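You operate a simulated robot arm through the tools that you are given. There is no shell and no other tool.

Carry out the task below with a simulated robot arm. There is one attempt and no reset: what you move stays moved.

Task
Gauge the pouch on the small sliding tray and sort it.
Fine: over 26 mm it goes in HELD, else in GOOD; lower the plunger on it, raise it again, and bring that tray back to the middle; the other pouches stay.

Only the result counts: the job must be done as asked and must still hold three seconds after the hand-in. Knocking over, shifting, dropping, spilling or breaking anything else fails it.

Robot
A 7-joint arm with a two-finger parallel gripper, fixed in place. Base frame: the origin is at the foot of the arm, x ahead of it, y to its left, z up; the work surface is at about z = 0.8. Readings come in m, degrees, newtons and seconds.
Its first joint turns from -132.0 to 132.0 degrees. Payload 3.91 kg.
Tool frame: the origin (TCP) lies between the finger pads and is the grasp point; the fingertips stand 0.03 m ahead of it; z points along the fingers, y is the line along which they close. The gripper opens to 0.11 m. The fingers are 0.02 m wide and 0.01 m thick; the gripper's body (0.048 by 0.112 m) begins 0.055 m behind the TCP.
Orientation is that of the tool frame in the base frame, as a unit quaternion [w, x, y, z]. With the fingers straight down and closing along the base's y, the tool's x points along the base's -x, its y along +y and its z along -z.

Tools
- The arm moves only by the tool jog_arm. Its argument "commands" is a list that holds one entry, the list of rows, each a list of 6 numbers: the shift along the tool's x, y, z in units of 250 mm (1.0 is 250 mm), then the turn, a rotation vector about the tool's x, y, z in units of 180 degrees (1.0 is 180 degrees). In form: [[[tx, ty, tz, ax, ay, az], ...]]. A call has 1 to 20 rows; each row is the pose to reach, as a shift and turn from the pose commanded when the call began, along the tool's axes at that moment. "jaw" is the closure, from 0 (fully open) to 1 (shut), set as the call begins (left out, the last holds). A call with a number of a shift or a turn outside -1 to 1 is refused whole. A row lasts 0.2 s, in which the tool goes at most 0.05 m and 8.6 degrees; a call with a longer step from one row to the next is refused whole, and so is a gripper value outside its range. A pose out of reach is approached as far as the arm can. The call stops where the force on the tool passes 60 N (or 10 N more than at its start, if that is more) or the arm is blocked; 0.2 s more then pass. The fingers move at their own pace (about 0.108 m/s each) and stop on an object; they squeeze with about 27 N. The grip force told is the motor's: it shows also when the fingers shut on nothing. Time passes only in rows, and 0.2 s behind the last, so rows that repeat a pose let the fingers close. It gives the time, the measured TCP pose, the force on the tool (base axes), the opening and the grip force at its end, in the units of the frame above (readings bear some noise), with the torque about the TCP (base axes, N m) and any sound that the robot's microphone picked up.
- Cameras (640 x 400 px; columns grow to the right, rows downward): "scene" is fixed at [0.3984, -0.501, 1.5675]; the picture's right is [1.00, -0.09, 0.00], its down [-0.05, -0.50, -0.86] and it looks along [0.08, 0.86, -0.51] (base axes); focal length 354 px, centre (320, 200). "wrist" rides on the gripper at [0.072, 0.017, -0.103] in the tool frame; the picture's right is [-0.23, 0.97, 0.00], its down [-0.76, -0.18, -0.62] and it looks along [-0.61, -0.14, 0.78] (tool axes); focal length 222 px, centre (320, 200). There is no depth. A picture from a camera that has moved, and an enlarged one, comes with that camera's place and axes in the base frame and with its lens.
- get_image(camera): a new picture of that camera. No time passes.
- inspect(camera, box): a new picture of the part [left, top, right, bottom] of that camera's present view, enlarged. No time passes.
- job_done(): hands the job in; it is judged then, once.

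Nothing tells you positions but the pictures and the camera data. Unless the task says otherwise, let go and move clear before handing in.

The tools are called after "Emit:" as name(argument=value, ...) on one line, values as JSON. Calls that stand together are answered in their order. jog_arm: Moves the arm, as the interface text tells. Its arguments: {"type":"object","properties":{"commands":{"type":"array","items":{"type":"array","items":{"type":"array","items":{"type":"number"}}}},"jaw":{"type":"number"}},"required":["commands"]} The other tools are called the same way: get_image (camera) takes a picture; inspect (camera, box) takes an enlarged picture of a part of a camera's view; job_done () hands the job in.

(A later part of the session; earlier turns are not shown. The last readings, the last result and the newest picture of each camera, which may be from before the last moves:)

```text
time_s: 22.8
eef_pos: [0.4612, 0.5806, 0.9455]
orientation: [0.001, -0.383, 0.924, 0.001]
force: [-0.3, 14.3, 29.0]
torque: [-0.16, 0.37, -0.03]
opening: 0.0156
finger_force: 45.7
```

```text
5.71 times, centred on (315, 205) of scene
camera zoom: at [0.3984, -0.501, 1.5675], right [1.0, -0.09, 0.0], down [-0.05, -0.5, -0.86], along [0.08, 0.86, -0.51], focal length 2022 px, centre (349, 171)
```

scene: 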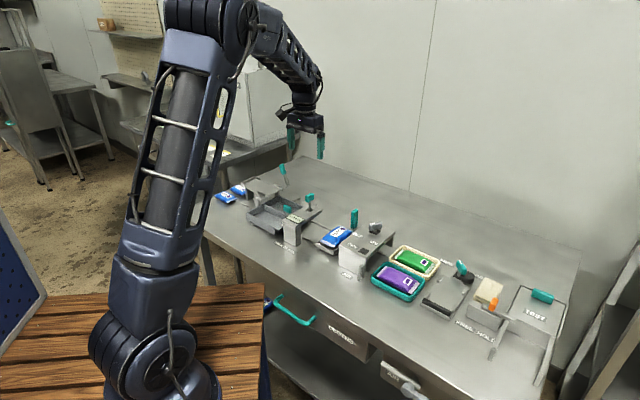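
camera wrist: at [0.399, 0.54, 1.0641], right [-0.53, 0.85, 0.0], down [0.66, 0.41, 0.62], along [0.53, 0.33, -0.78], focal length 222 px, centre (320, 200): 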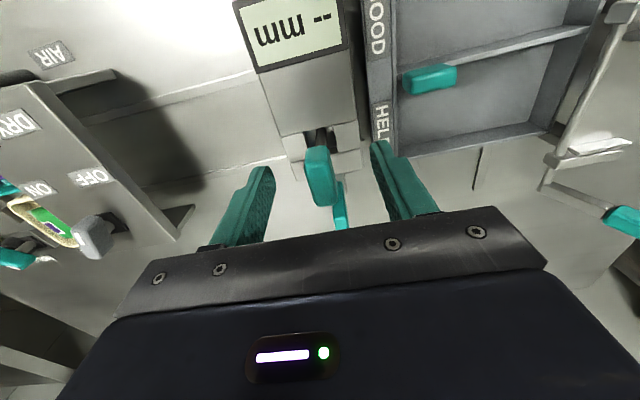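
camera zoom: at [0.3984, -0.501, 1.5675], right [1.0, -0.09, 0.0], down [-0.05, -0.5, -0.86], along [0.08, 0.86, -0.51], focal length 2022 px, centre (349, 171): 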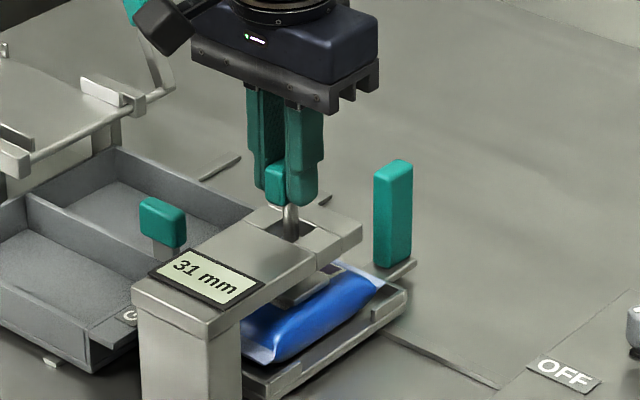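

The vertical load jumped to 29 N and the reading holds at 31 mm, so the pad is on the pouch. I'll read the display up close and check the contact.

Emit:
inspect(camera="scene", box=[293, 208, 317, 226])

Emit:
inspect(camera="scene", box=[300, 195, 335, 235])

Emit:
inspect(camera="wrist", box=[220, 0, 420, 200])

```text
16.00 times, centred on (305, 217) of scene
camera zoom: at [0.3984, -0.501, 1.5675], right [1.0, -0.09, 0.0], down [-0.05, -0.5, -0.86], along [0.08, 0.86, -0.51], focal length 5663 px, centre (560, -72)
```

zoom: 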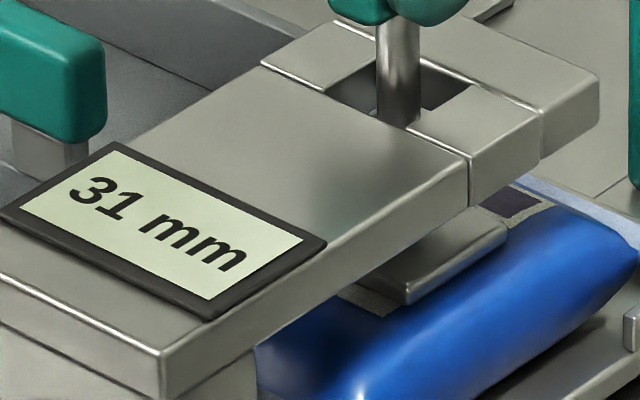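

```text
10.00 times, centred on (318, 215) of scene
camera zoom: at [0.3984, -0.501, 1.5675], right [1.0, -0.09, 0.0], down [-0.05, -0.5, -0.86], along [0.08, 0.86, -0.51], focal length 3539 px, centre (345, 50)
```

zoom: 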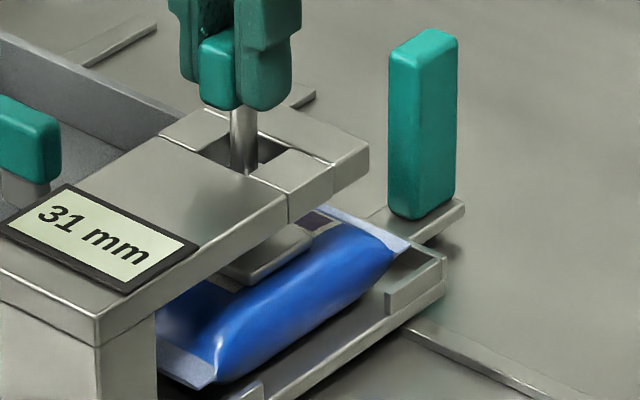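

```text
2.00 times, centred on (320, 100) of wrist
camera zoom: at [0.3987, 0.5399, 1.0497], right [-0.53, 0.85, 0.0], down [0.66, 0.41, 0.62], along [0.53, 0.33, -0.78], focal length 444 px, centre (320, 400)
```

zoom: 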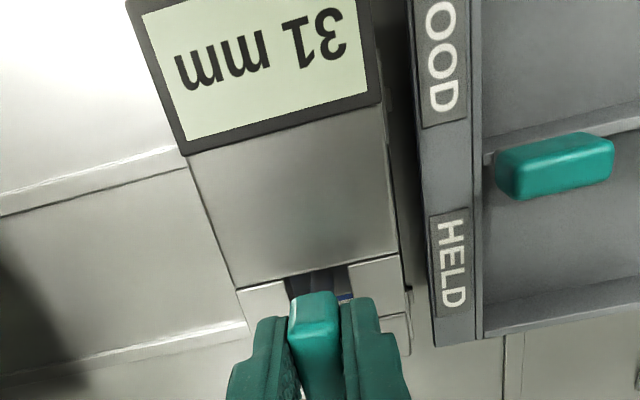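

The reading is 31 mm with the pad resting on the pouch, which is over 26 mm, so it goes to HELD. I'll raise the plunger back to its original height.

Emit:
jog_arm(commands=[[[0, 0, -0.016, 0, 0, 0], [0, 0, -0.032, 0, 0, 0], [0, 0, -0.048, 0, 0, 0], [0, 0, -0.064, 0, 0, 0], [0, 0, -0.067, 0, 0, 0], [0, 0, -0.067, 0, 0, 0]]])

Emit:
inspect(camera="scene", box=[280, 170, 350, 240])

```text
time_s: 24.2
eef_pos: [0.461, 0.5805, 0.96]
orientation: [-0.001, -0.383, 0.924, -0.001]
force: [0.9, 19.2, -10.7]
torque: [0.47, -0.12, 0.04]
opening: 0.0154
finger_force: 44.4
```

```text
5.71 times, centred on (315, 205) of scene
camera zoom: at [0.3984, -0.501, 1.5675], right [1.0, -0.09, 0.0], down [-0.05, -0.5, -0.86], along [0.08, 0.86, -0.51], focal length 2022 px, centre (349, 171)
```

zoom: 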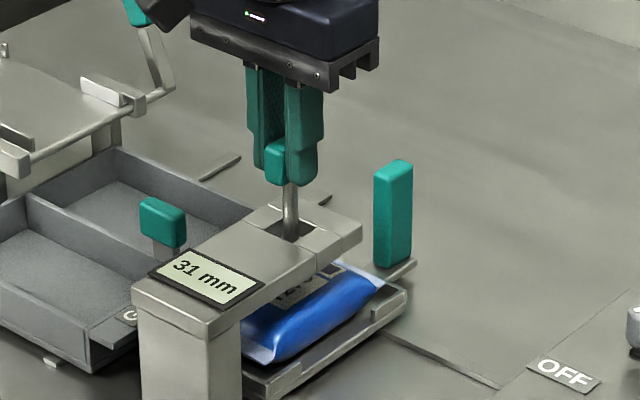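

The plunger is back up against its top stop, and the display holds the 31 mm reading. I'll release the knob, rise clear, and check that it stays up.

Emit:
jog_arm(commands=[[[0, 0, 0.002, 0, 0, 0], [0, 0, 0.002, 0, 0, 0], [0, 0, 0.002, 0, 0, 0], [0, 0, -0.1, 0, 0, 0], [0, 0, -0.22, 0, 0, 0], [0, 0, -0.3, 0, 0, 0], [0, 0, -0.3, 0, 0, 0]]], jaw=0.4)

Emit:
inspect(camera="scene", box=[270, 150, 370, 250])

Emit:
inspect(camera="wrist", box=[220, 0, 420, 200])

```text
time_s: 25.8
eef_pos: [0.4616, 0.5798, 1.0363]
orientation: [0.0, -0.382, 0.924, 0.0]
force: [-0.4, -0.1, -0.3]
torque: [-0.05, -0.01, 0.01]
opening: 0.0659
finger_force: 0.1
```

```text
4.00 times, centred on (320, 200) of scene
camera zoom: at [0.3984, -0.501, 1.5675], right [1.0, -0.09, 0.0], down [-0.05, -0.5, -0.86], along [0.08, 0.86, -0.51], focal length 1416 px, centre (320, 200)
```

zoom: 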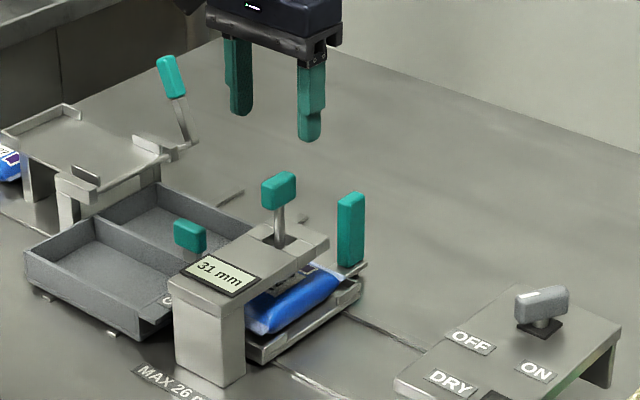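

```text
2.00 times, centred on (320, 100) of wrist
camera zoom: at [0.3991, 0.5394, 1.1404], right [-0.53, 0.85, 0.0], down [0.66, 0.41, 0.62], along [0.53, 0.33, -0.78], focal length 444 px, centre (320, 400)
```

zoom: 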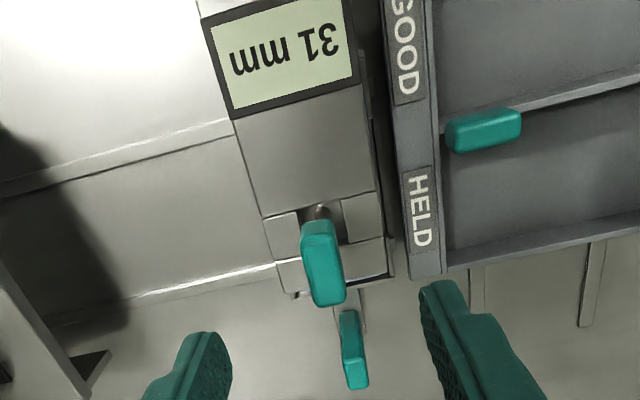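

The plunger stays up and the reading is kept. I'll go back to the tray handle to slide the tray to its middle position.

Emit:
jog_arm(commands=[[[-0.15, 0, 0, 0, 0, 0], [-0.3, 0, 0, 0, 0, 0], [-0.448, 0, 0, 0, 0, 0], [-0.448, 0, 0.15, 0, 0, 0], [-0.448, 0, 0.3, 0, 0, 0], [-0.448, 0, 0.45, 0, 0, 0], [-0.448, 0, 0.604, 0, 0, 0], [-0.448, 0, 0.604, 0, 0, 0]]])

Emit:
get_image(camera="wrist")

Emit:
inspect(camera="scene", box=[270, 150, 370, 250])

```text
time_s: 27.6
eef_pos: [0.5397, 0.6601, 0.8853]
orientation: [0.0, -0.383, 0.924, 0.0]
force: [0.4, 0.5, 0.4]
torque: [0.02, -0.01, 0.03]
opening: 0.0661
finger_force: 0.0
```

```text
taken
camera wrist: at [0.4777, 0.619, 0.9891], right [-0.53, 0.85, 0.0], down [0.66, 0.41, 0.62], along [0.53, 0.33, -0.78], focal length 222 px, centre (320, 200)
```

wrist: 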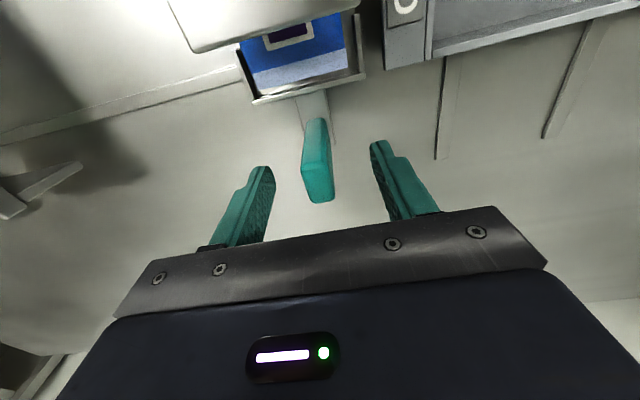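

```text
4.00 times, centred on (320, 200) of scene
camera zoom: at [0.3984, -0.501, 1.5675], right [1.0, -0.09, 0.0], down [-0.05, -0.5, -0.86], along [0.08, 0.86, -0.51], focal length 1416 px, centre (320, 200)
```

zoom: 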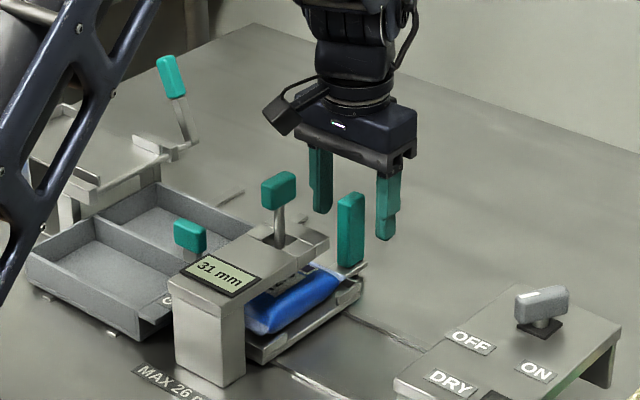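

The handle is between the fingers again. I'll close on it and check the grip before sliding back.

Emit:
jog_arm(commands=[[[0, 0, 0, 0, 0, 0], [0, 0, 0, 0, 0, 0], [0, 0, 0, 0, 0, 0], [0, 0, 0, 0, 0, 0]]], jaw=1.0)

```text
time_s: 28.6
eef_pos: [0.5408, 0.6592, 0.8845]
orientation: [0.0, -0.382, 0.924, 0.0]
force: [-0.3, -1.0, -4.0]
torque: [0.7, -0.61, 0.03]
opening: 0.0157
finger_force: 44.8
```

The handle is gripped. I'll slide the tray right by about 126 mm to where it started.

Emit:
jog_arm(commands=[[[0, -0.04, 0, 0, 0, 0], [0.0, -0.08, 0, 0, 0, 0], [0.001, -0.12, 0, 0, 0, 0], [0.001, -0.16, 0, 0, 0, 0], [0.001, -0.2, 0, 0, 0, 0], [0.002, -0.24, 0, 0, 0, 0], [0.002, -0.28, 0, 0, 0, 0], [0.002, -0.32, 0, 0, 0, 0], [0.002, -0.36, 0, 0, 0, 0], [0.003, -0.4, 0, 0, 0, 0], [0.003, -0.44, 0, 0, 0, 0], [0.003, -0.48, 0, 0, 0, 0], [0.003, -0.506, 0, 0, 0, 0], [0.003, -0.506, 0, 0, 0, 0], [0.003, -0.506, 0, 0, 0, 0]]])

Emit:
get_image(camera="wrist")

Emit:
inspect(camera="scene", box=[280, 150, 420, 270])

```text
time_s: 31.8
eef_pos: [0.6302, 0.5698, 0.8847]
orientation: [0.0, -0.382, 0.924, 0.0]
force: [17.5, 18.0, -2.2]
torque: [0.27, -0.27, 0.04]
opening: 0.0159
finger_force: 44.9
```

```text
taken
camera wrist: at [0.5676, 0.5288, 0.9892], right [-0.53, 0.85, 0.0], down [0.66, 0.41, 0.62], along [0.53, 0.33, -0.78], focal length 222 px, centre (320, 200)
```

wrist: 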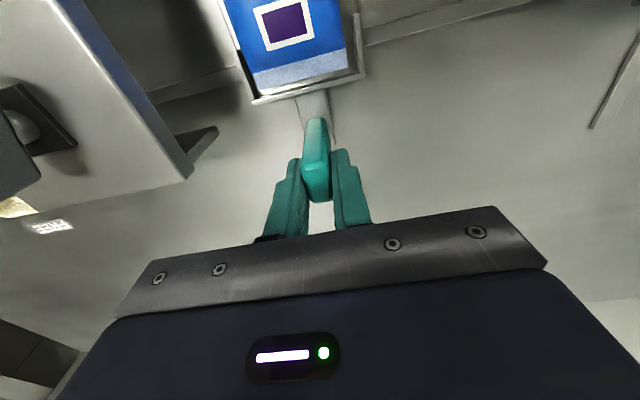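

```text
3.33 times, centred on (350, 210) of scene
camera zoom: at [0.3984, -0.501, 1.5675], right [1.0, -0.09, 0.0], down [-0.05, -0.5, -0.86], along [0.08, 0.86, -0.51], focal length 1180 px, centre (220, 167)
```

zoom: 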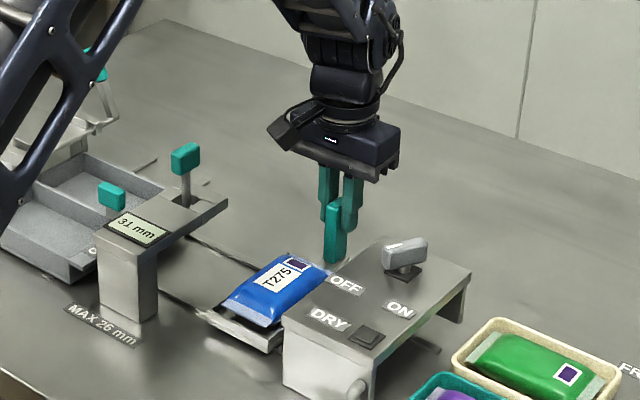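

The tray is back at its starting place by comparison with the earlier view. I'll ease the sideways load, release the handle and rise, then look at the pouch.

Emit:
jog_arm(commands=[[[-0.003, 0, 0, 0, 0, 0], [-0.003, 0, 0, 0, 0, 0]]])

Emit:
jog_arm(commands=[[[0, 0, 0, 0, 0, 0], [0, 0, 0, 0, 0, 0], [0, 0, 0, 0, 0, 0], [0, 0, -0.1, 0, 0, 0], [0, 0, -0.26, 0, 0, 0], [0, 0, -0.42, 0, 0, 0], [0, 0, -0.6, 0, 0, 0], [0.15, -0.005, -0.6, 0, 0, 0], [0.3, -0.01, -0.6, 0, 0, 0], [0.42, -0.015, -0.6, 0, 0, 0], [0.42, -0.015, -0.6, 0, 0, 0]]], jaw=0.4)

Emit:
get_image(camera="wrist")

Emit:
inspect(camera="wrist", box=[220, 0, 420, 200])

Emit:
inspect(camera="scene", box=[310, 200, 390, 260])

```text
time_s: 32.4
eef_pos: [0.6297, 0.5697, 0.8845]
orientation: [0.0, -0.383, 0.924, 0.0]
force: [11.1, 8.6, 1.4]
torque: [0.59, -0.69, 0.0]
opening: 0.0158
finger_force: 45.3
```

```text
time_s: 34.8
eef_pos: [0.5564, 0.4925, 1.0349]
orientation: [0.0, -0.382, 0.924, 0.0]
force: [-1.2, 0.3, -0.7]
torque: [-0.01, 0.02, -0.03]
opening: 0.0659
finger_force: 0.0
```

```text
taken
camera wrist: at [0.4954, 0.4517, 1.1391], right [-0.53, 0.85, 0.0], down [0.66, 0.41, 0.62], along [0.53, 0.33, -0.78], focal length 222 px, centre (320, 200)
```

wrist: 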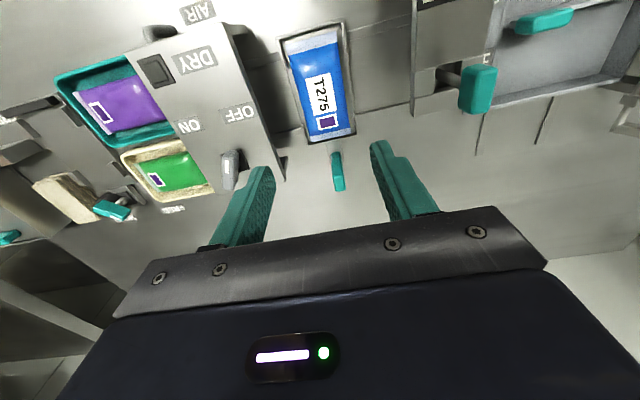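

```text
2.00 times, centred on (320, 100) of wrist
camera zoom: at [0.4954, 0.4517, 1.1391], right [-0.53, 0.85, 0.0], down [0.66, 0.41, 0.62], along [0.53, 0.33, -0.78], focal length 444 px, centre (320, 400)
```

zoom: 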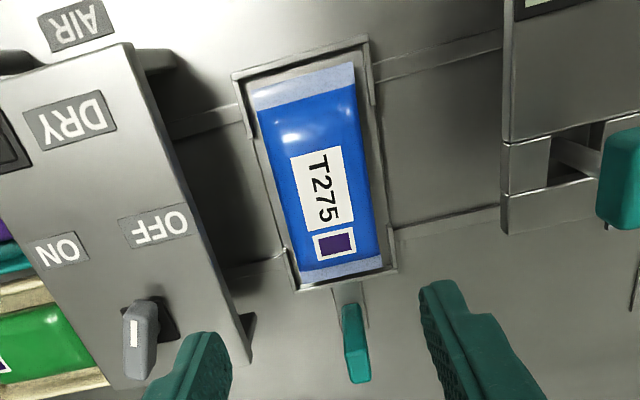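

```text
6.67 times, centred on (350, 230) of scene
camera zoom: at [0.3984, -0.501, 1.5675], right [1.0, -0.09, 0.0], down [-0.05, -0.5, -0.86], along [0.08, 0.86, -0.51], focal length 2359 px, centre (120, 0)
```

zoom: 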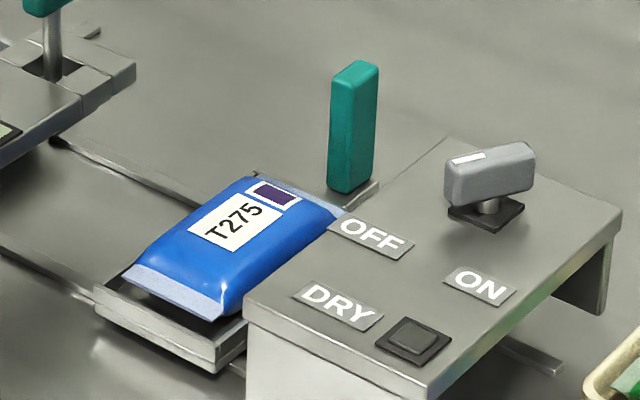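

The pouch lies along the tray at about U=0.045, V=0.740, and the tray sides appear to have cut-outs for fingers. I'll check the cut-outs closely before going down.

Emit:
inspect(camera="scene", box=[318, 220, 358, 260])

Emit:
inspect(camera="wrist", box=[270, 10, 360, 150])

```text
10.00 times, centred on (338, 240) of scene
camera zoom: at [0.3984, -0.501, 1.5675], right [1.0, -0.09, 0.0], down [-0.05, -0.5, -0.86], along [0.08, 0.86, -0.51], focal length 3539 px, centre (140, -200)
```

zoom: 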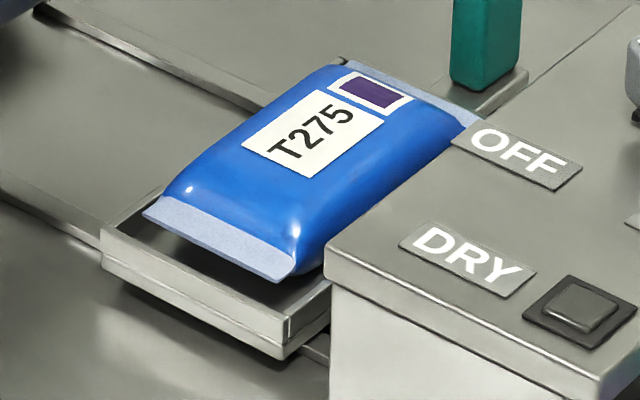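

```text
2.86 times, centred on (315, 80) of wrist
camera zoom: at [0.4954, 0.4517, 1.1391], right [-0.53, 0.85, 0.0], down [0.66, 0.41, 0.62], along [0.53, 0.33, -0.78], focal length 635 px, centre (334, 543)
```

zoom: 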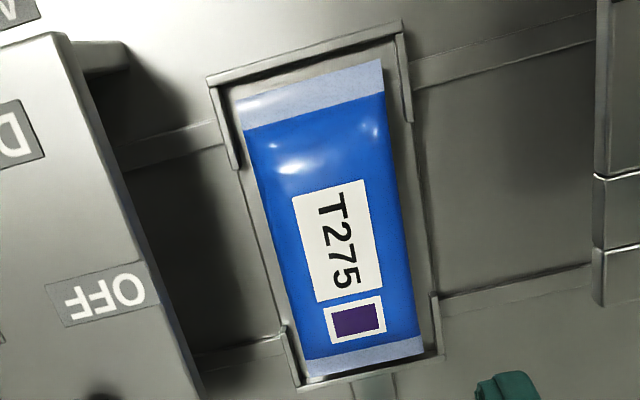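

The tray sides are open between V≈0.705 and 0.777, so the fingers can reach the pouch's flanks there. I'll open to about 84 mm and lower partway over it.

Emit:
jog_arm(commands=[[[0.004, -0.008, 0, 0, 0, 0], [0.008, -0.008, 0, 0, 0, 0], [0.008, -0.008, 0.16, 0, 0, 0], [0.008, -0.008, 0.32, 0, 0, 0], [0.008, -0.008, 0.48, 0, 0, 0], [0.008, -0.008, 0.62, 0, 0, 0], [0.008, -0.008, 0.62, 0, 0, 0]]], jaw=0.236)

Emit:
get_image(camera="wrist")

Emit:
inspect(camera="scene", box=[290, 180, 390, 260])

```text
time_s: 36.4
eef_pos: [0.5582, 0.4906, 0.8807]
orientation: [-0.001, -0.383, 0.924, 0.0]
force: [-0.1, -0.5, -0.4]
torque: [-0.01, 0.02, -0.03]
opening: 0.084
finger_force: 0.0
```

```text
taken
camera wrist: at [0.4961, 0.45, 0.9845], right [-0.53, 0.85, 0.0], down [0.66, 0.41, 0.62], along [0.53, 0.33, -0.78], focal length 222 px, centre (320, 200)
```

wrist: 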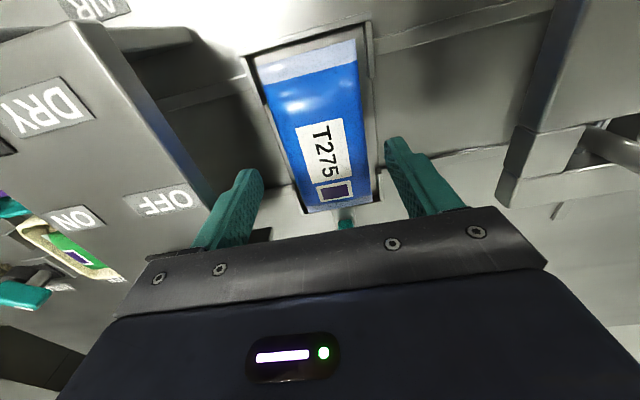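

```text
5.00 times, centred on (340, 220) of scene
camera zoom: at [0.3984, -0.501, 1.5675], right [1.0, -0.09, 0.0], down [-0.05, -0.5, -0.86], along [0.08, 0.86, -0.51], focal length 1770 px, centre (220, 100)
```

zoom: 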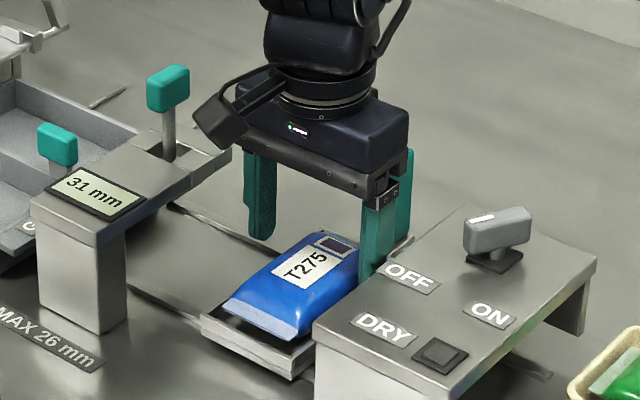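

The fingers straddle the pouch with clearance to the dryer edge. I'll lower slowly so the fingertips reach about the pouch's mid-height.

Emit:
jog_arm(commands=[[[0, 0, 0.03, 0, 0, 0], [0, 0, 0.06, 0, 0, 0], [0, 0, 0.09, 0, 0, 0], [0, 0, 0.115, 0, 0, 0], [0, 0, 0.13, 0, 0, 0], [0, 0, 0.13, 0, 0, 0]]])

Emit:
inspect(camera="scene", box=[300, 200, 380, 260])

Emit:
get_image(camera="wrist")

```text
time_s: 37.8
eef_pos: [0.5579, 0.4912, 0.8471]
orientation: [-0.001, -0.383, 0.924, 0.0]
force: [-0.1, 0.7, -0.6]
torque: [0.01, 0.0, 0.03]
opening: 0.0839
finger_force: 0.0
```

```text
6.67 times, centred on (340, 230) of scene
camera zoom: at [0.3984, -0.501, 1.5675], right [1.0, -0.09, 0.0], down [-0.05, -0.5, -0.86], along [0.08, 0.86, -0.51], focal length 2359 px, centre (187, 0)
```

zoom: 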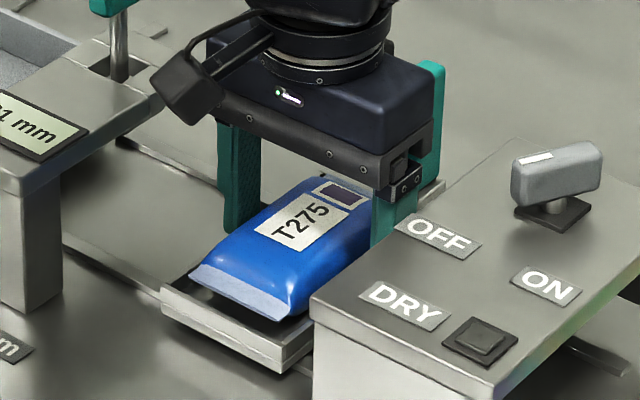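

```text
taken
camera wrist: at [0.4959, 0.4501, 0.9515], right [-0.53, 0.85, 0.0], down [0.66, 0.41, 0.62], along [0.53, 0.33, -0.78], focal length 222 px, centre (320, 200)
```

wrist: 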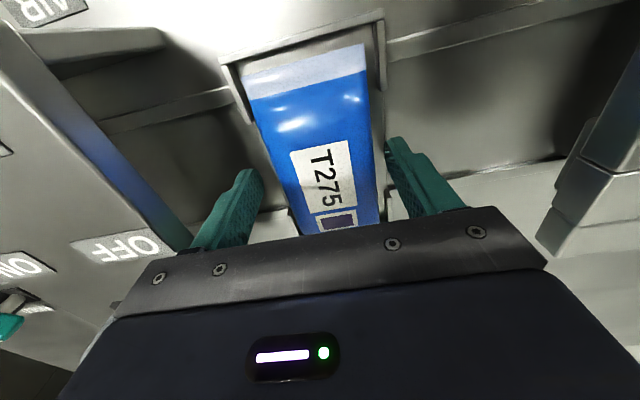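

There's no contact on the way down and the fingers are at both flanks. I'll close on the pouch.

Emit:
jog_arm(commands=[[[0, 0, 0, 0, 0, 0], [0, 0, 0, 0, 0, 0], [0, 0, 0, 0, 0, 0], [0, 0, 0, 0, 0, 0]]], jaw=1.0)

Emit:
inspect(camera="scene", box=[300, 200, 380, 260])

```text
time_s: 38.8
eef_pos: [0.5581, 0.4903, 0.848]
orientation: [0.001, -0.383, 0.924, 0.0]
force: [-0.6, -0.2, 1.4]
torque: [0.05, 0.03, -0.01]
opening: 0.0592
finger_force: 27.0
```

```text
6.67 times, centred on (340, 230) of scene
camera zoom: at [0.3984, -0.501, 1.5675], right [1.0, -0.09, 0.0], down [-0.05, -0.5, -0.86], along [0.08, 0.86, -0.51], focal length 2359 px, centre (187, 0)
```

zoom: 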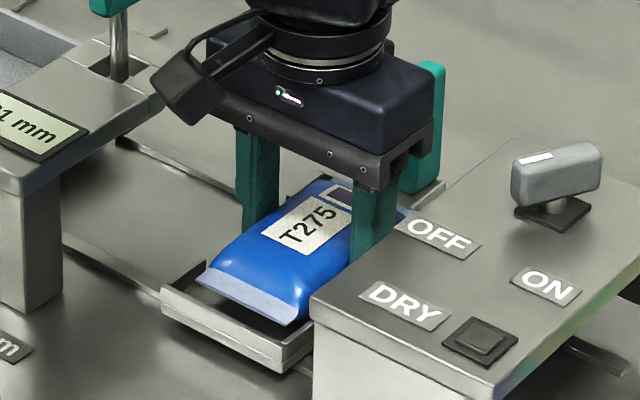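

The pouch is held at 59 mm wide. I'll lift it slowly straight up and check that the tray stays put.

Emit:
jog_arm(commands=[[[0, 0, -0.02, 0, 0, 0], [0, 0, -0.05, 0, 0, 0], [0, 0, -0.1, 0, 0, 0], [0, 0, -0.2, 0, 0, 0], [0, 0, -0.3, 0, 0, 0], [0, 0, -0.42, 0, 0, 0], [0, 0, -0.55, 0, 0, 0], [0, 0, -0.68, 0, 0, 0], [0, 0, -0.82, 0, 0, 0], [0, 0, -0.82, 0, 0, 0]]])

Emit:
get_image(camera="scene")

Emit:
inspect(camera="scene", box=[310, 200, 390, 260])

Emit:
get_image(camera="wrist")

```text
time_s: 41.0
eef_pos: [0.558, 0.4897, 1.0531]
orientation: [0.001, -0.382, 0.924, -0.001]
force: [-0.7, -0.5, -0.5]
torque: [0.0, 0.02, -0.01]
opening: 0.0596
finger_force: 27.6
```

```text
taken
```

scene: 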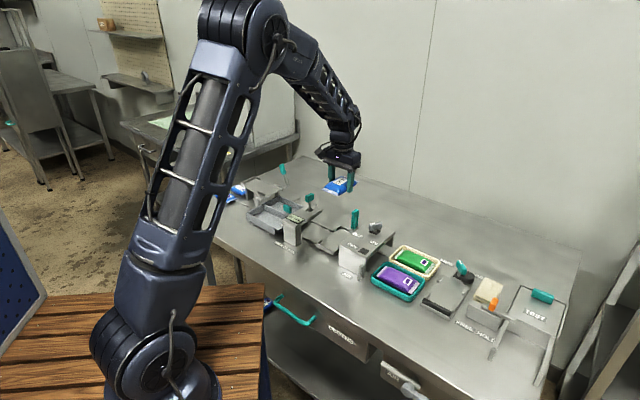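

```text
6.67 times, centred on (350, 230) of scene
camera zoom: at [0.3984, -0.501, 1.5675], right [1.0, -0.09, 0.0], down [-0.05, -0.5, -0.86], along [0.08, 0.86, -0.51], focal length 2359 px, centre (120, 0)
```

zoom: 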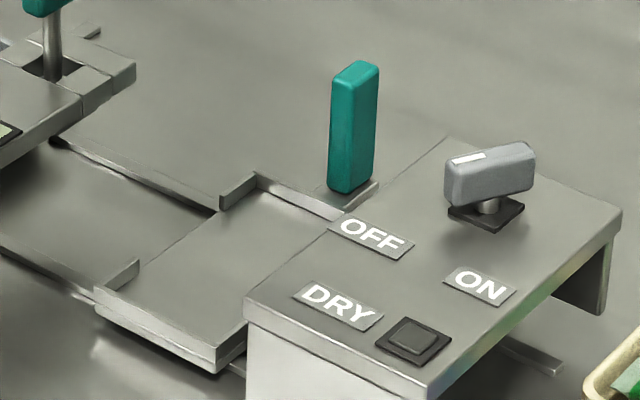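

```text
taken
camera wrist: at [0.4963, 0.4492, 1.1563], right [-0.53, 0.85, 0.0], down [0.66, 0.41, 0.62], along [0.53, 0.33, -0.78], focal length 222 px, centre (320, 200)
```

wrist: 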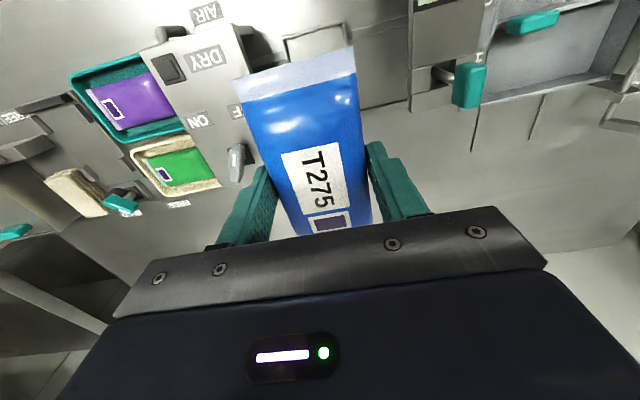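

The pouch came up cleanly and the tray stayed put. I'll raise it a little more and carry it left over the gauge toward the bin.

Emit:
jog_arm(commands=[[[0, 0, -0.1, 0, 0, 0], [0, 0, -0.2, 0, 0, 0], [0, 0.1, -0.2, 0, 0, 0], [0, 0.2, -0.2, 0, 0, 0], [0, 0.3, -0.2, 0, 0, 0], [0, 0.4, -0.2, 0, 0, 0], [0, 0.5, -0.2, 0, 0, 0], [0, 0.6, -0.2, 0, 0, 0], [0, 0.7, -0.2, 0, 0, 0], [0, 0.7, -0.2, 0, 0, 0]]])

Emit:
get_image(camera="wrist")

Emit:
get_image(camera="scene")

```text
time_s: 43.2
eef_pos: [0.4348, 0.6134, 1.1021]
orientation: [0.0, -0.382, 0.924, 0.0]
force: [-0.1, -0.4, -1.7]
torque: [-0.03, 0.01, 0.02]
opening: 0.059
finger_force: 27.0
```

```text
taken
camera wrist: at [0.3725, 0.573, 1.2069], right [-0.53, 0.85, 0.0], down [0.66, 0.41, 0.62], along [0.53, 0.33, -0.78], focal length 222 px, centre (320, 200)
```

wrist: 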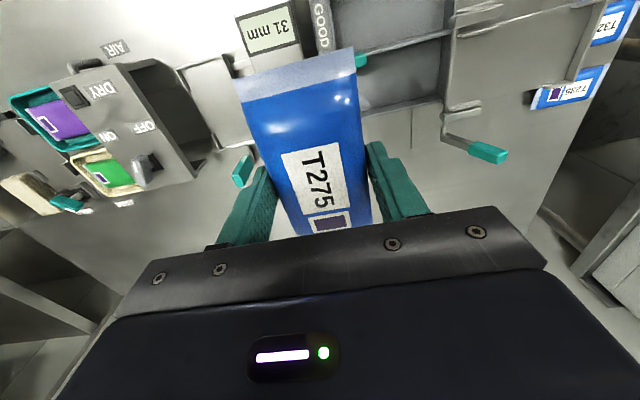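

```text
taken
```

scene: 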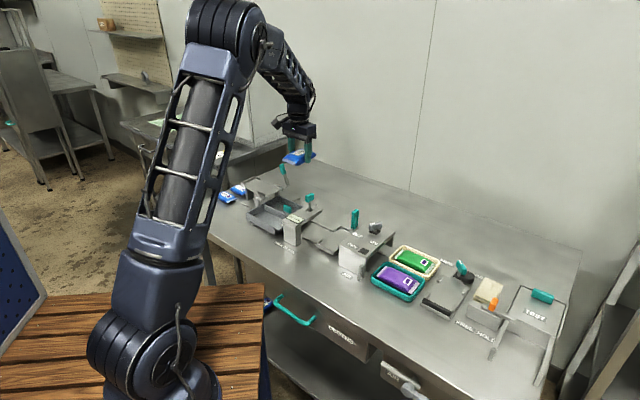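

I'm above the gap next to the bin. I'll turn the tool 90° so the pouch lies along the HELD compartment, and move over it while staying high.

Emit:
jog_arm(commands=[[[-0.006, 0.036, 0, 0, 0, -0.0417], [-0.013, 0.071, 0, 0, 0, -0.0833], [-0.019, 0.107, 0, 0, 0, -0.125], [-0.025, 0.142, 0, 0, 0, -0.1667], [-0.032, 0.178, 0, 0, 0, -0.2083], [-0.038, 0.213, 0, 0, 0, -0.25], [-0.044, 0.249, 0, 0, 0, -0.2917], [-0.051, 0.284, 0, 0, 0, -0.3333], [-0.057, 0.32, 0, 0, 0, -0.375], [-0.063, 0.355, 0, 0, 0, -0.4167], [-0.07, 0.391, 0, 0, 0, -0.4583], [-0.076, 0.426, 0, 0, 0, -0.5], [-0.076, 0.426, 0, 0, 0, -0.5]]])

Emit:
get_image(camera="wrist")

Emit:
inspect(camera="scene", box=[220, 120, 340, 240])

```text
time_s: 46.0
eef_pos: [0.3721, 0.7031, 1.1024]
orientation: [0.001, 0.924, -0.381, 0.0]
force: [0.4, -0.1, -0.5]
torque: [0.01, 0.0, 0.01]
opening: 0.0593
finger_force: 27.1
```

```text
taken
camera wrist: at [0.4131, 0.6387, 1.2065], right [-0.85, -0.53, 0.0], down [-0.41, 0.66, 0.62], along [-0.33, 0.53, -0.78], focal length 222 px, centre (320, 200)
```

wrist: 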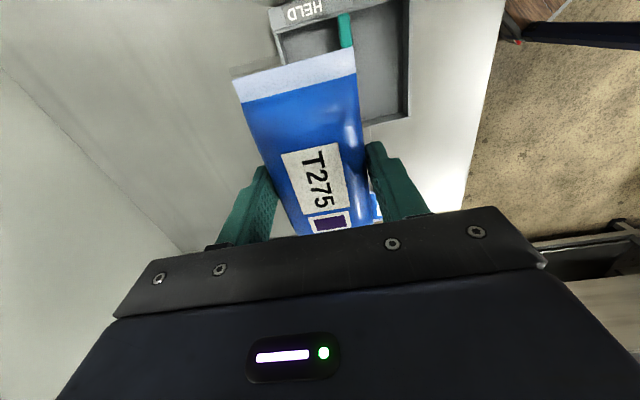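

```text
3.33 times, centred on (280, 180) of scene
camera zoom: at [0.3984, -0.501, 1.5675], right [1.0, -0.09, 0.0], down [-0.05, -0.5, -0.86], along [0.08, 0.86, -0.51], focal length 1180 px, centre (453, 267)
```

zoom: 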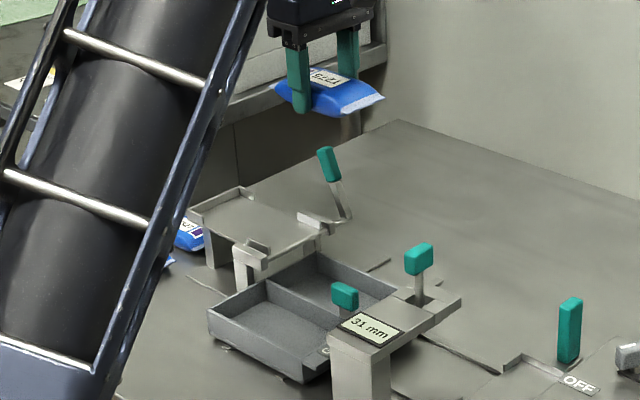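

The pouch now lies along the compartment direction above HELD. I'll zoom in to verify the bin's position from here.

Emit:
inspect(camera="wrist", box=[220, 0, 440, 140])

Emit:
inspect(camera="scene", box=[240, 155, 320, 235])

```text
2.86 times, centred on (330, 70) of wrist
camera zoom: at [0.4131, 0.6387, 1.2065], right [-0.85, -0.53, 0.0], down [-0.41, 0.66, 0.62], along [-0.33, 0.53, -0.78], focal length 635 px, centre (291, 571)
```

zoom: 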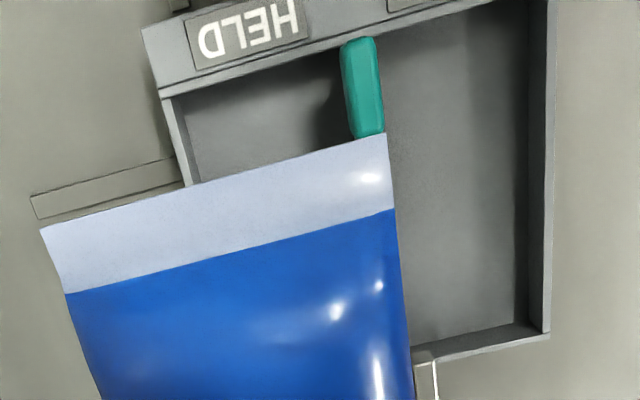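

```text
5.00 times, centred on (280, 195) of scene
camera zoom: at [0.3984, -0.501, 1.5675], right [1.0, -0.09, 0.0], down [-0.05, -0.5, -0.86], along [0.08, 0.86, -0.51], focal length 1770 px, centre (520, 225)
```

zoom: 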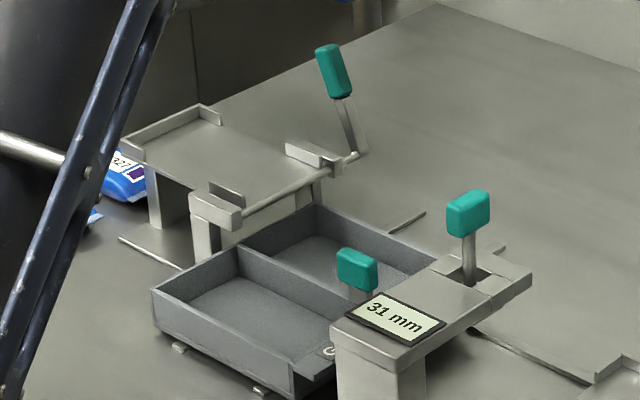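

The bin matches my estimate: HELD spans roughly V 0.718–0.803 and U −0.159 to −0.307. The tip platform's axle runs close over the left end of the bin, so I'll measure it before lowering.

Emit:
inspect(camera="scene", box=[250, 170, 300, 210])

Emit:
inspect(camera="scene", box=[265, 130, 325, 190])

```text
10.00 times, centred on (275, 190) of scene
camera zoom: at [0.3984, -0.501, 1.5675], right [1.0, -0.09, 0.0], down [-0.05, -0.5, -0.86], along [0.08, 0.86, -0.51], focal length 3539 px, centre (770, 300)
```

zoom: 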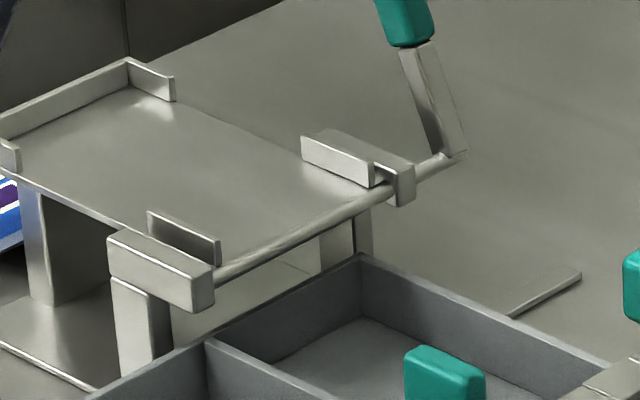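

```text
6.67 times, centred on (295, 160) of scene
camera zoom: at [0.3984, -0.501, 1.5675], right [1.0, -0.09, 0.0], down [-0.05, -0.5, -0.86], along [0.08, 0.86, -0.51], focal length 2359 px, centre (487, 467)
```

zoom: 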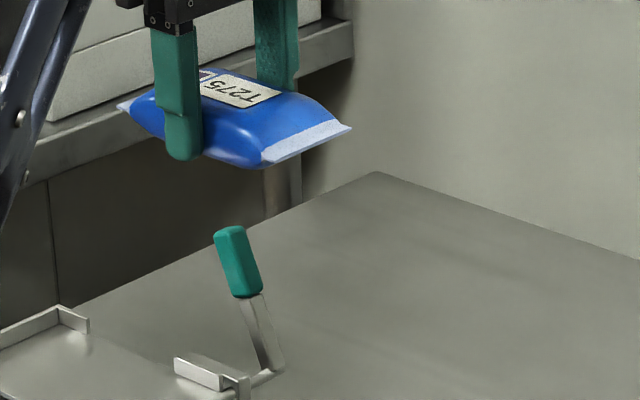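

The axle sits at about U≈−0.297, z≈0.87, just inside the bin's left end, so I'll shift the pouch 6 mm to the right and then lower it to just above axle height for a check.

Emit:
jog_arm(commands=[[[0.024, 0, 0, 0, 0, 0], [0.024, 0, 0.1, 0, 0, 0], [0.024, 0, 0.2, 0, 0, 0], [0.024, 0, 0.3, 0, 0, 0], [0.024, 0, 0.4, 0, 0, 0], [0.024, 0, 0.5, 0, 0, 0], [0.024, 0, 0.6, 0, 0, 0], [0.024, 0, 0.67, 0, 0, 0], [0.024, 0, 0.67, 0, 0, 0]]])

Emit:
inspect(camera="wrist", box=[200, 0, 440, 200])

Emit:
inspect(camera="scene", box=[240, 150, 320, 230])

```text
time_s: 48.0
eef_pos: [0.3759, 0.6993, 0.9359]
orientation: [0.0, 0.924, -0.382, 0.0]
force: [0.2, -0.3, -1.1]
torque: [-0.02, 0.0, 0.0]
opening: 0.0591
finger_force: 26.8
```

```text
2.00 times, centred on (320, 100) of wrist
camera zoom: at [0.4175, 0.6345, 1.0396], right [-0.85, -0.53, 0.0], down [-0.41, 0.66, 0.62], along [-0.33, 0.53, -0.78], focal length 444 px, centre (320, 400)
```

zoom: 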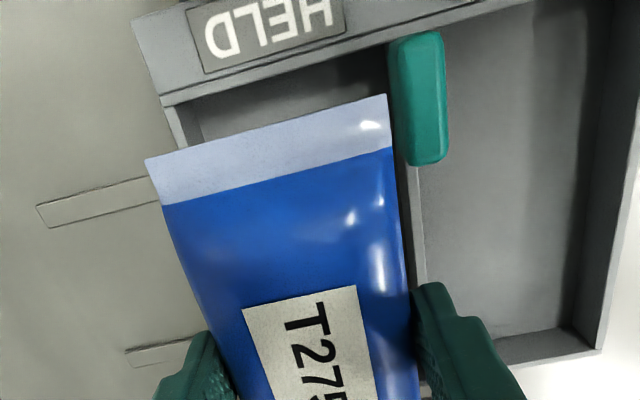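

```text
5.00 times, centred on (280, 190) of scene
camera zoom: at [0.3984, -0.501, 1.5675], right [1.0, -0.09, 0.0], down [-0.05, -0.5, -0.86], along [0.08, 0.86, -0.51], focal length 1770 px, centre (520, 250)
```

zoom: 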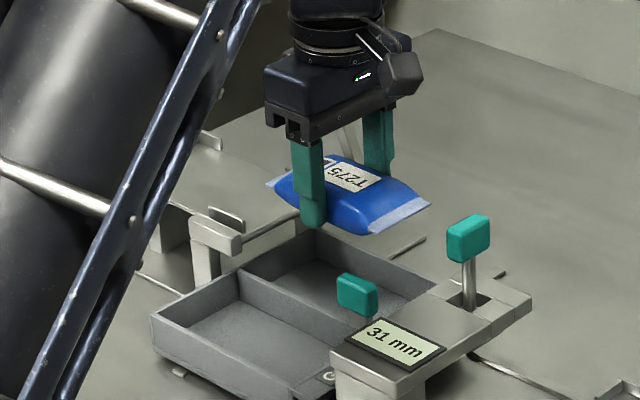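

The pouch is lined up inside the HELD compartment outline, clear of the divider handle, axle and walls. I'll shift 1.5 mm toward the back and lower it until the fingertips are just above the rim.

Emit:
jog_arm(commands=[[[0, -0.006, 0.04, 0, 0, 0], [0, -0.006, 0.08, 0, 0, 0], [0, -0.006, 0.12, 0, 0, 0], [0, -0.006, 0.16, 0, 0, 0], [0, -0.006, 0.2, 0, 0, 0], [0, -0.006, 0.24, 0, 0, 0], [0, -0.006, 0.27, 0, 0, 0], [0, -0.006, 0.27, 0, 0, 0]]])

Emit:
inspect(camera="wrist", box=[200, 0, 440, 200])

Emit:
inspect(camera="scene", box=[240, 160, 320, 240])

```text
time_s: 49.8
eef_pos: [0.3791, 0.7011, 0.8683]
orientation: [-0.003, 0.924, -0.382, 0.0]
force: [1.8, -4.2, 30.7]
torque: [0.85, -1.03, -0.17]
opening: 0.0592
finger_force: 27.4
```

```text
2.00 times, centred on (320, 100) of wrist
camera zoom: at [0.4187, 0.6352, 0.9736], right [-0.85, -0.53, 0.0], down [-0.41, 0.66, 0.62], along [-0.33, 0.53, -0.78], focal length 444 px, centre (320, 400)
```

zoom: 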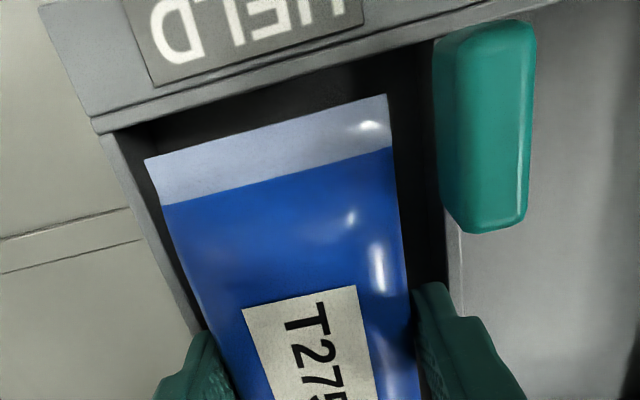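

```text
5.00 times, centred on (280, 200) of scene
camera zoom: at [0.3984, -0.501, 1.5675], right [1.0, -0.09, 0.0], down [-0.05, -0.5, -0.86], along [0.08, 0.86, -0.51], focal length 1770 px, centre (520, 200)
```

zoom: 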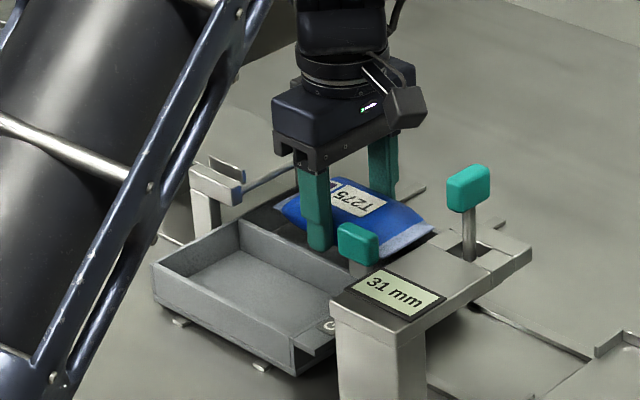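

I feel about 31 N upward at roughly 43 mm toward the back, so the rear fingertip is resting on the compartment's back rim. I'll lift 4 mm so the fingertips sit just above the rim and re-centre slightly.

Emit:
jog_arm(commands=[[[0, 0, -0.008, 0, 0, 0], [0, 0.004, -0.016, 0, 0, 0], [0, 0.006, -0.016, 0, 0, 0], [0, 0.006, -0.016, 0, 0, 0]]])

Emit:
inspect(camera="wrist", box=[200, 0, 440, 200])

Emit:
inspect(camera="scene", box=[260, 180, 320, 230])

```text
time_s: 50.8
eef_pos: [0.3763, 0.6991, 0.8716]
orientation: [0.0, 0.924, -0.383, 0.0]
force: [0.1, 0.0, -1.2]
torque: [0.01, -0.01, 0.0]
opening: 0.0592
finger_force: 27.3
```

```text
2.00 times, centred on (320, 100) of wrist
camera zoom: at [0.417, 0.6338, 0.9755], right [-0.85, -0.53, 0.0], down [-0.41, 0.66, 0.62], along [-0.33, 0.53, -0.78], focal length 444 px, centre (320, 400)
```

zoom: 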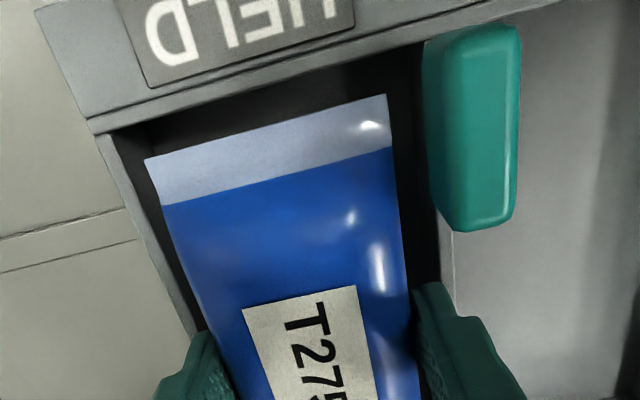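

```text
8.00 times, centred on (290, 205) of scene
camera zoom: at [0.3984, -0.501, 1.5675], right [1.0, -0.09, 0.0], down [-0.05, -0.5, -0.86], along [0.08, 0.86, -0.51], focal length 2831 px, centre (560, 160)
```

zoom: 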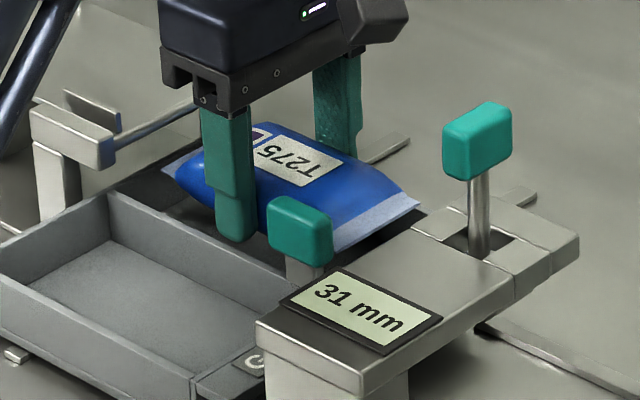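

The fingers are free of the rim and the pouch sits centred between the compartment walls, partly inside it. I'll open slightly to let it settle the short way down.

Emit:
jog_arm(commands=[[[0, 0, 0, 0, 0, 0], [0, 0, 0, 0, 0, 0], [0, 0, 0, 0, 0, 0], [0, 0, 0, 0, 0, 0]]], jaw=0.38)

Emit:
inspect(camera="wrist", box=[200, 0, 440, 200])

Emit:
inspect(camera="scene", box=[260, 180, 320, 230])

```text
time_s: 51.8
eef_pos: [0.3766, 0.6974, 0.872]
orientation: [0.001, 0.924, -0.383, 0.0]
force: [0.0, 0.9, -0.6]
torque: [0.03, 0.01, 0.0]
opening: 0.0682
finger_force: 0.1
```

```text
2.00 times, centred on (320, 100) of wrist
camera zoom: at [0.4171, 0.634, 0.9758], right [-0.85, -0.53, 0.0], down [-0.41, 0.66, 0.62], along [-0.33, 0.53, -0.78], focal length 444 px, centre (320, 400)
```

zoom: 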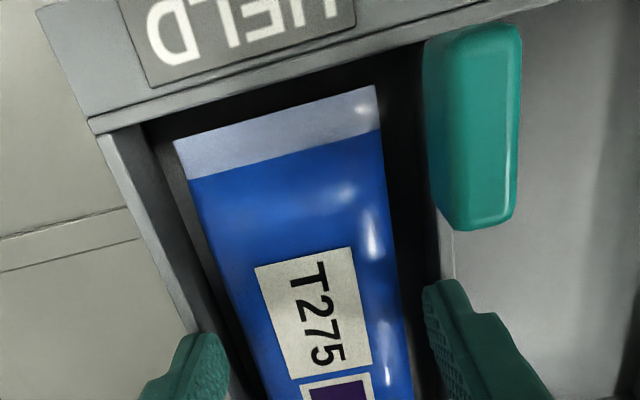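

```text
8.00 times, centred on (290, 205) of scene
camera zoom: at [0.3984, -0.501, 1.5675], right [1.0, -0.09, 0.0], down [-0.05, -0.5, -0.86], along [0.08, 0.86, -0.51], focal length 2831 px, centre (560, 160)
```

zoom: 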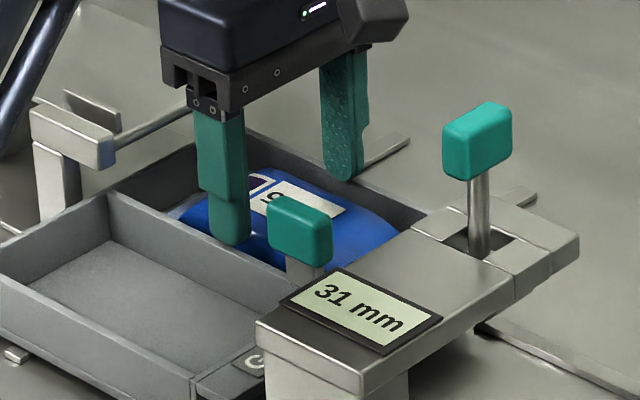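

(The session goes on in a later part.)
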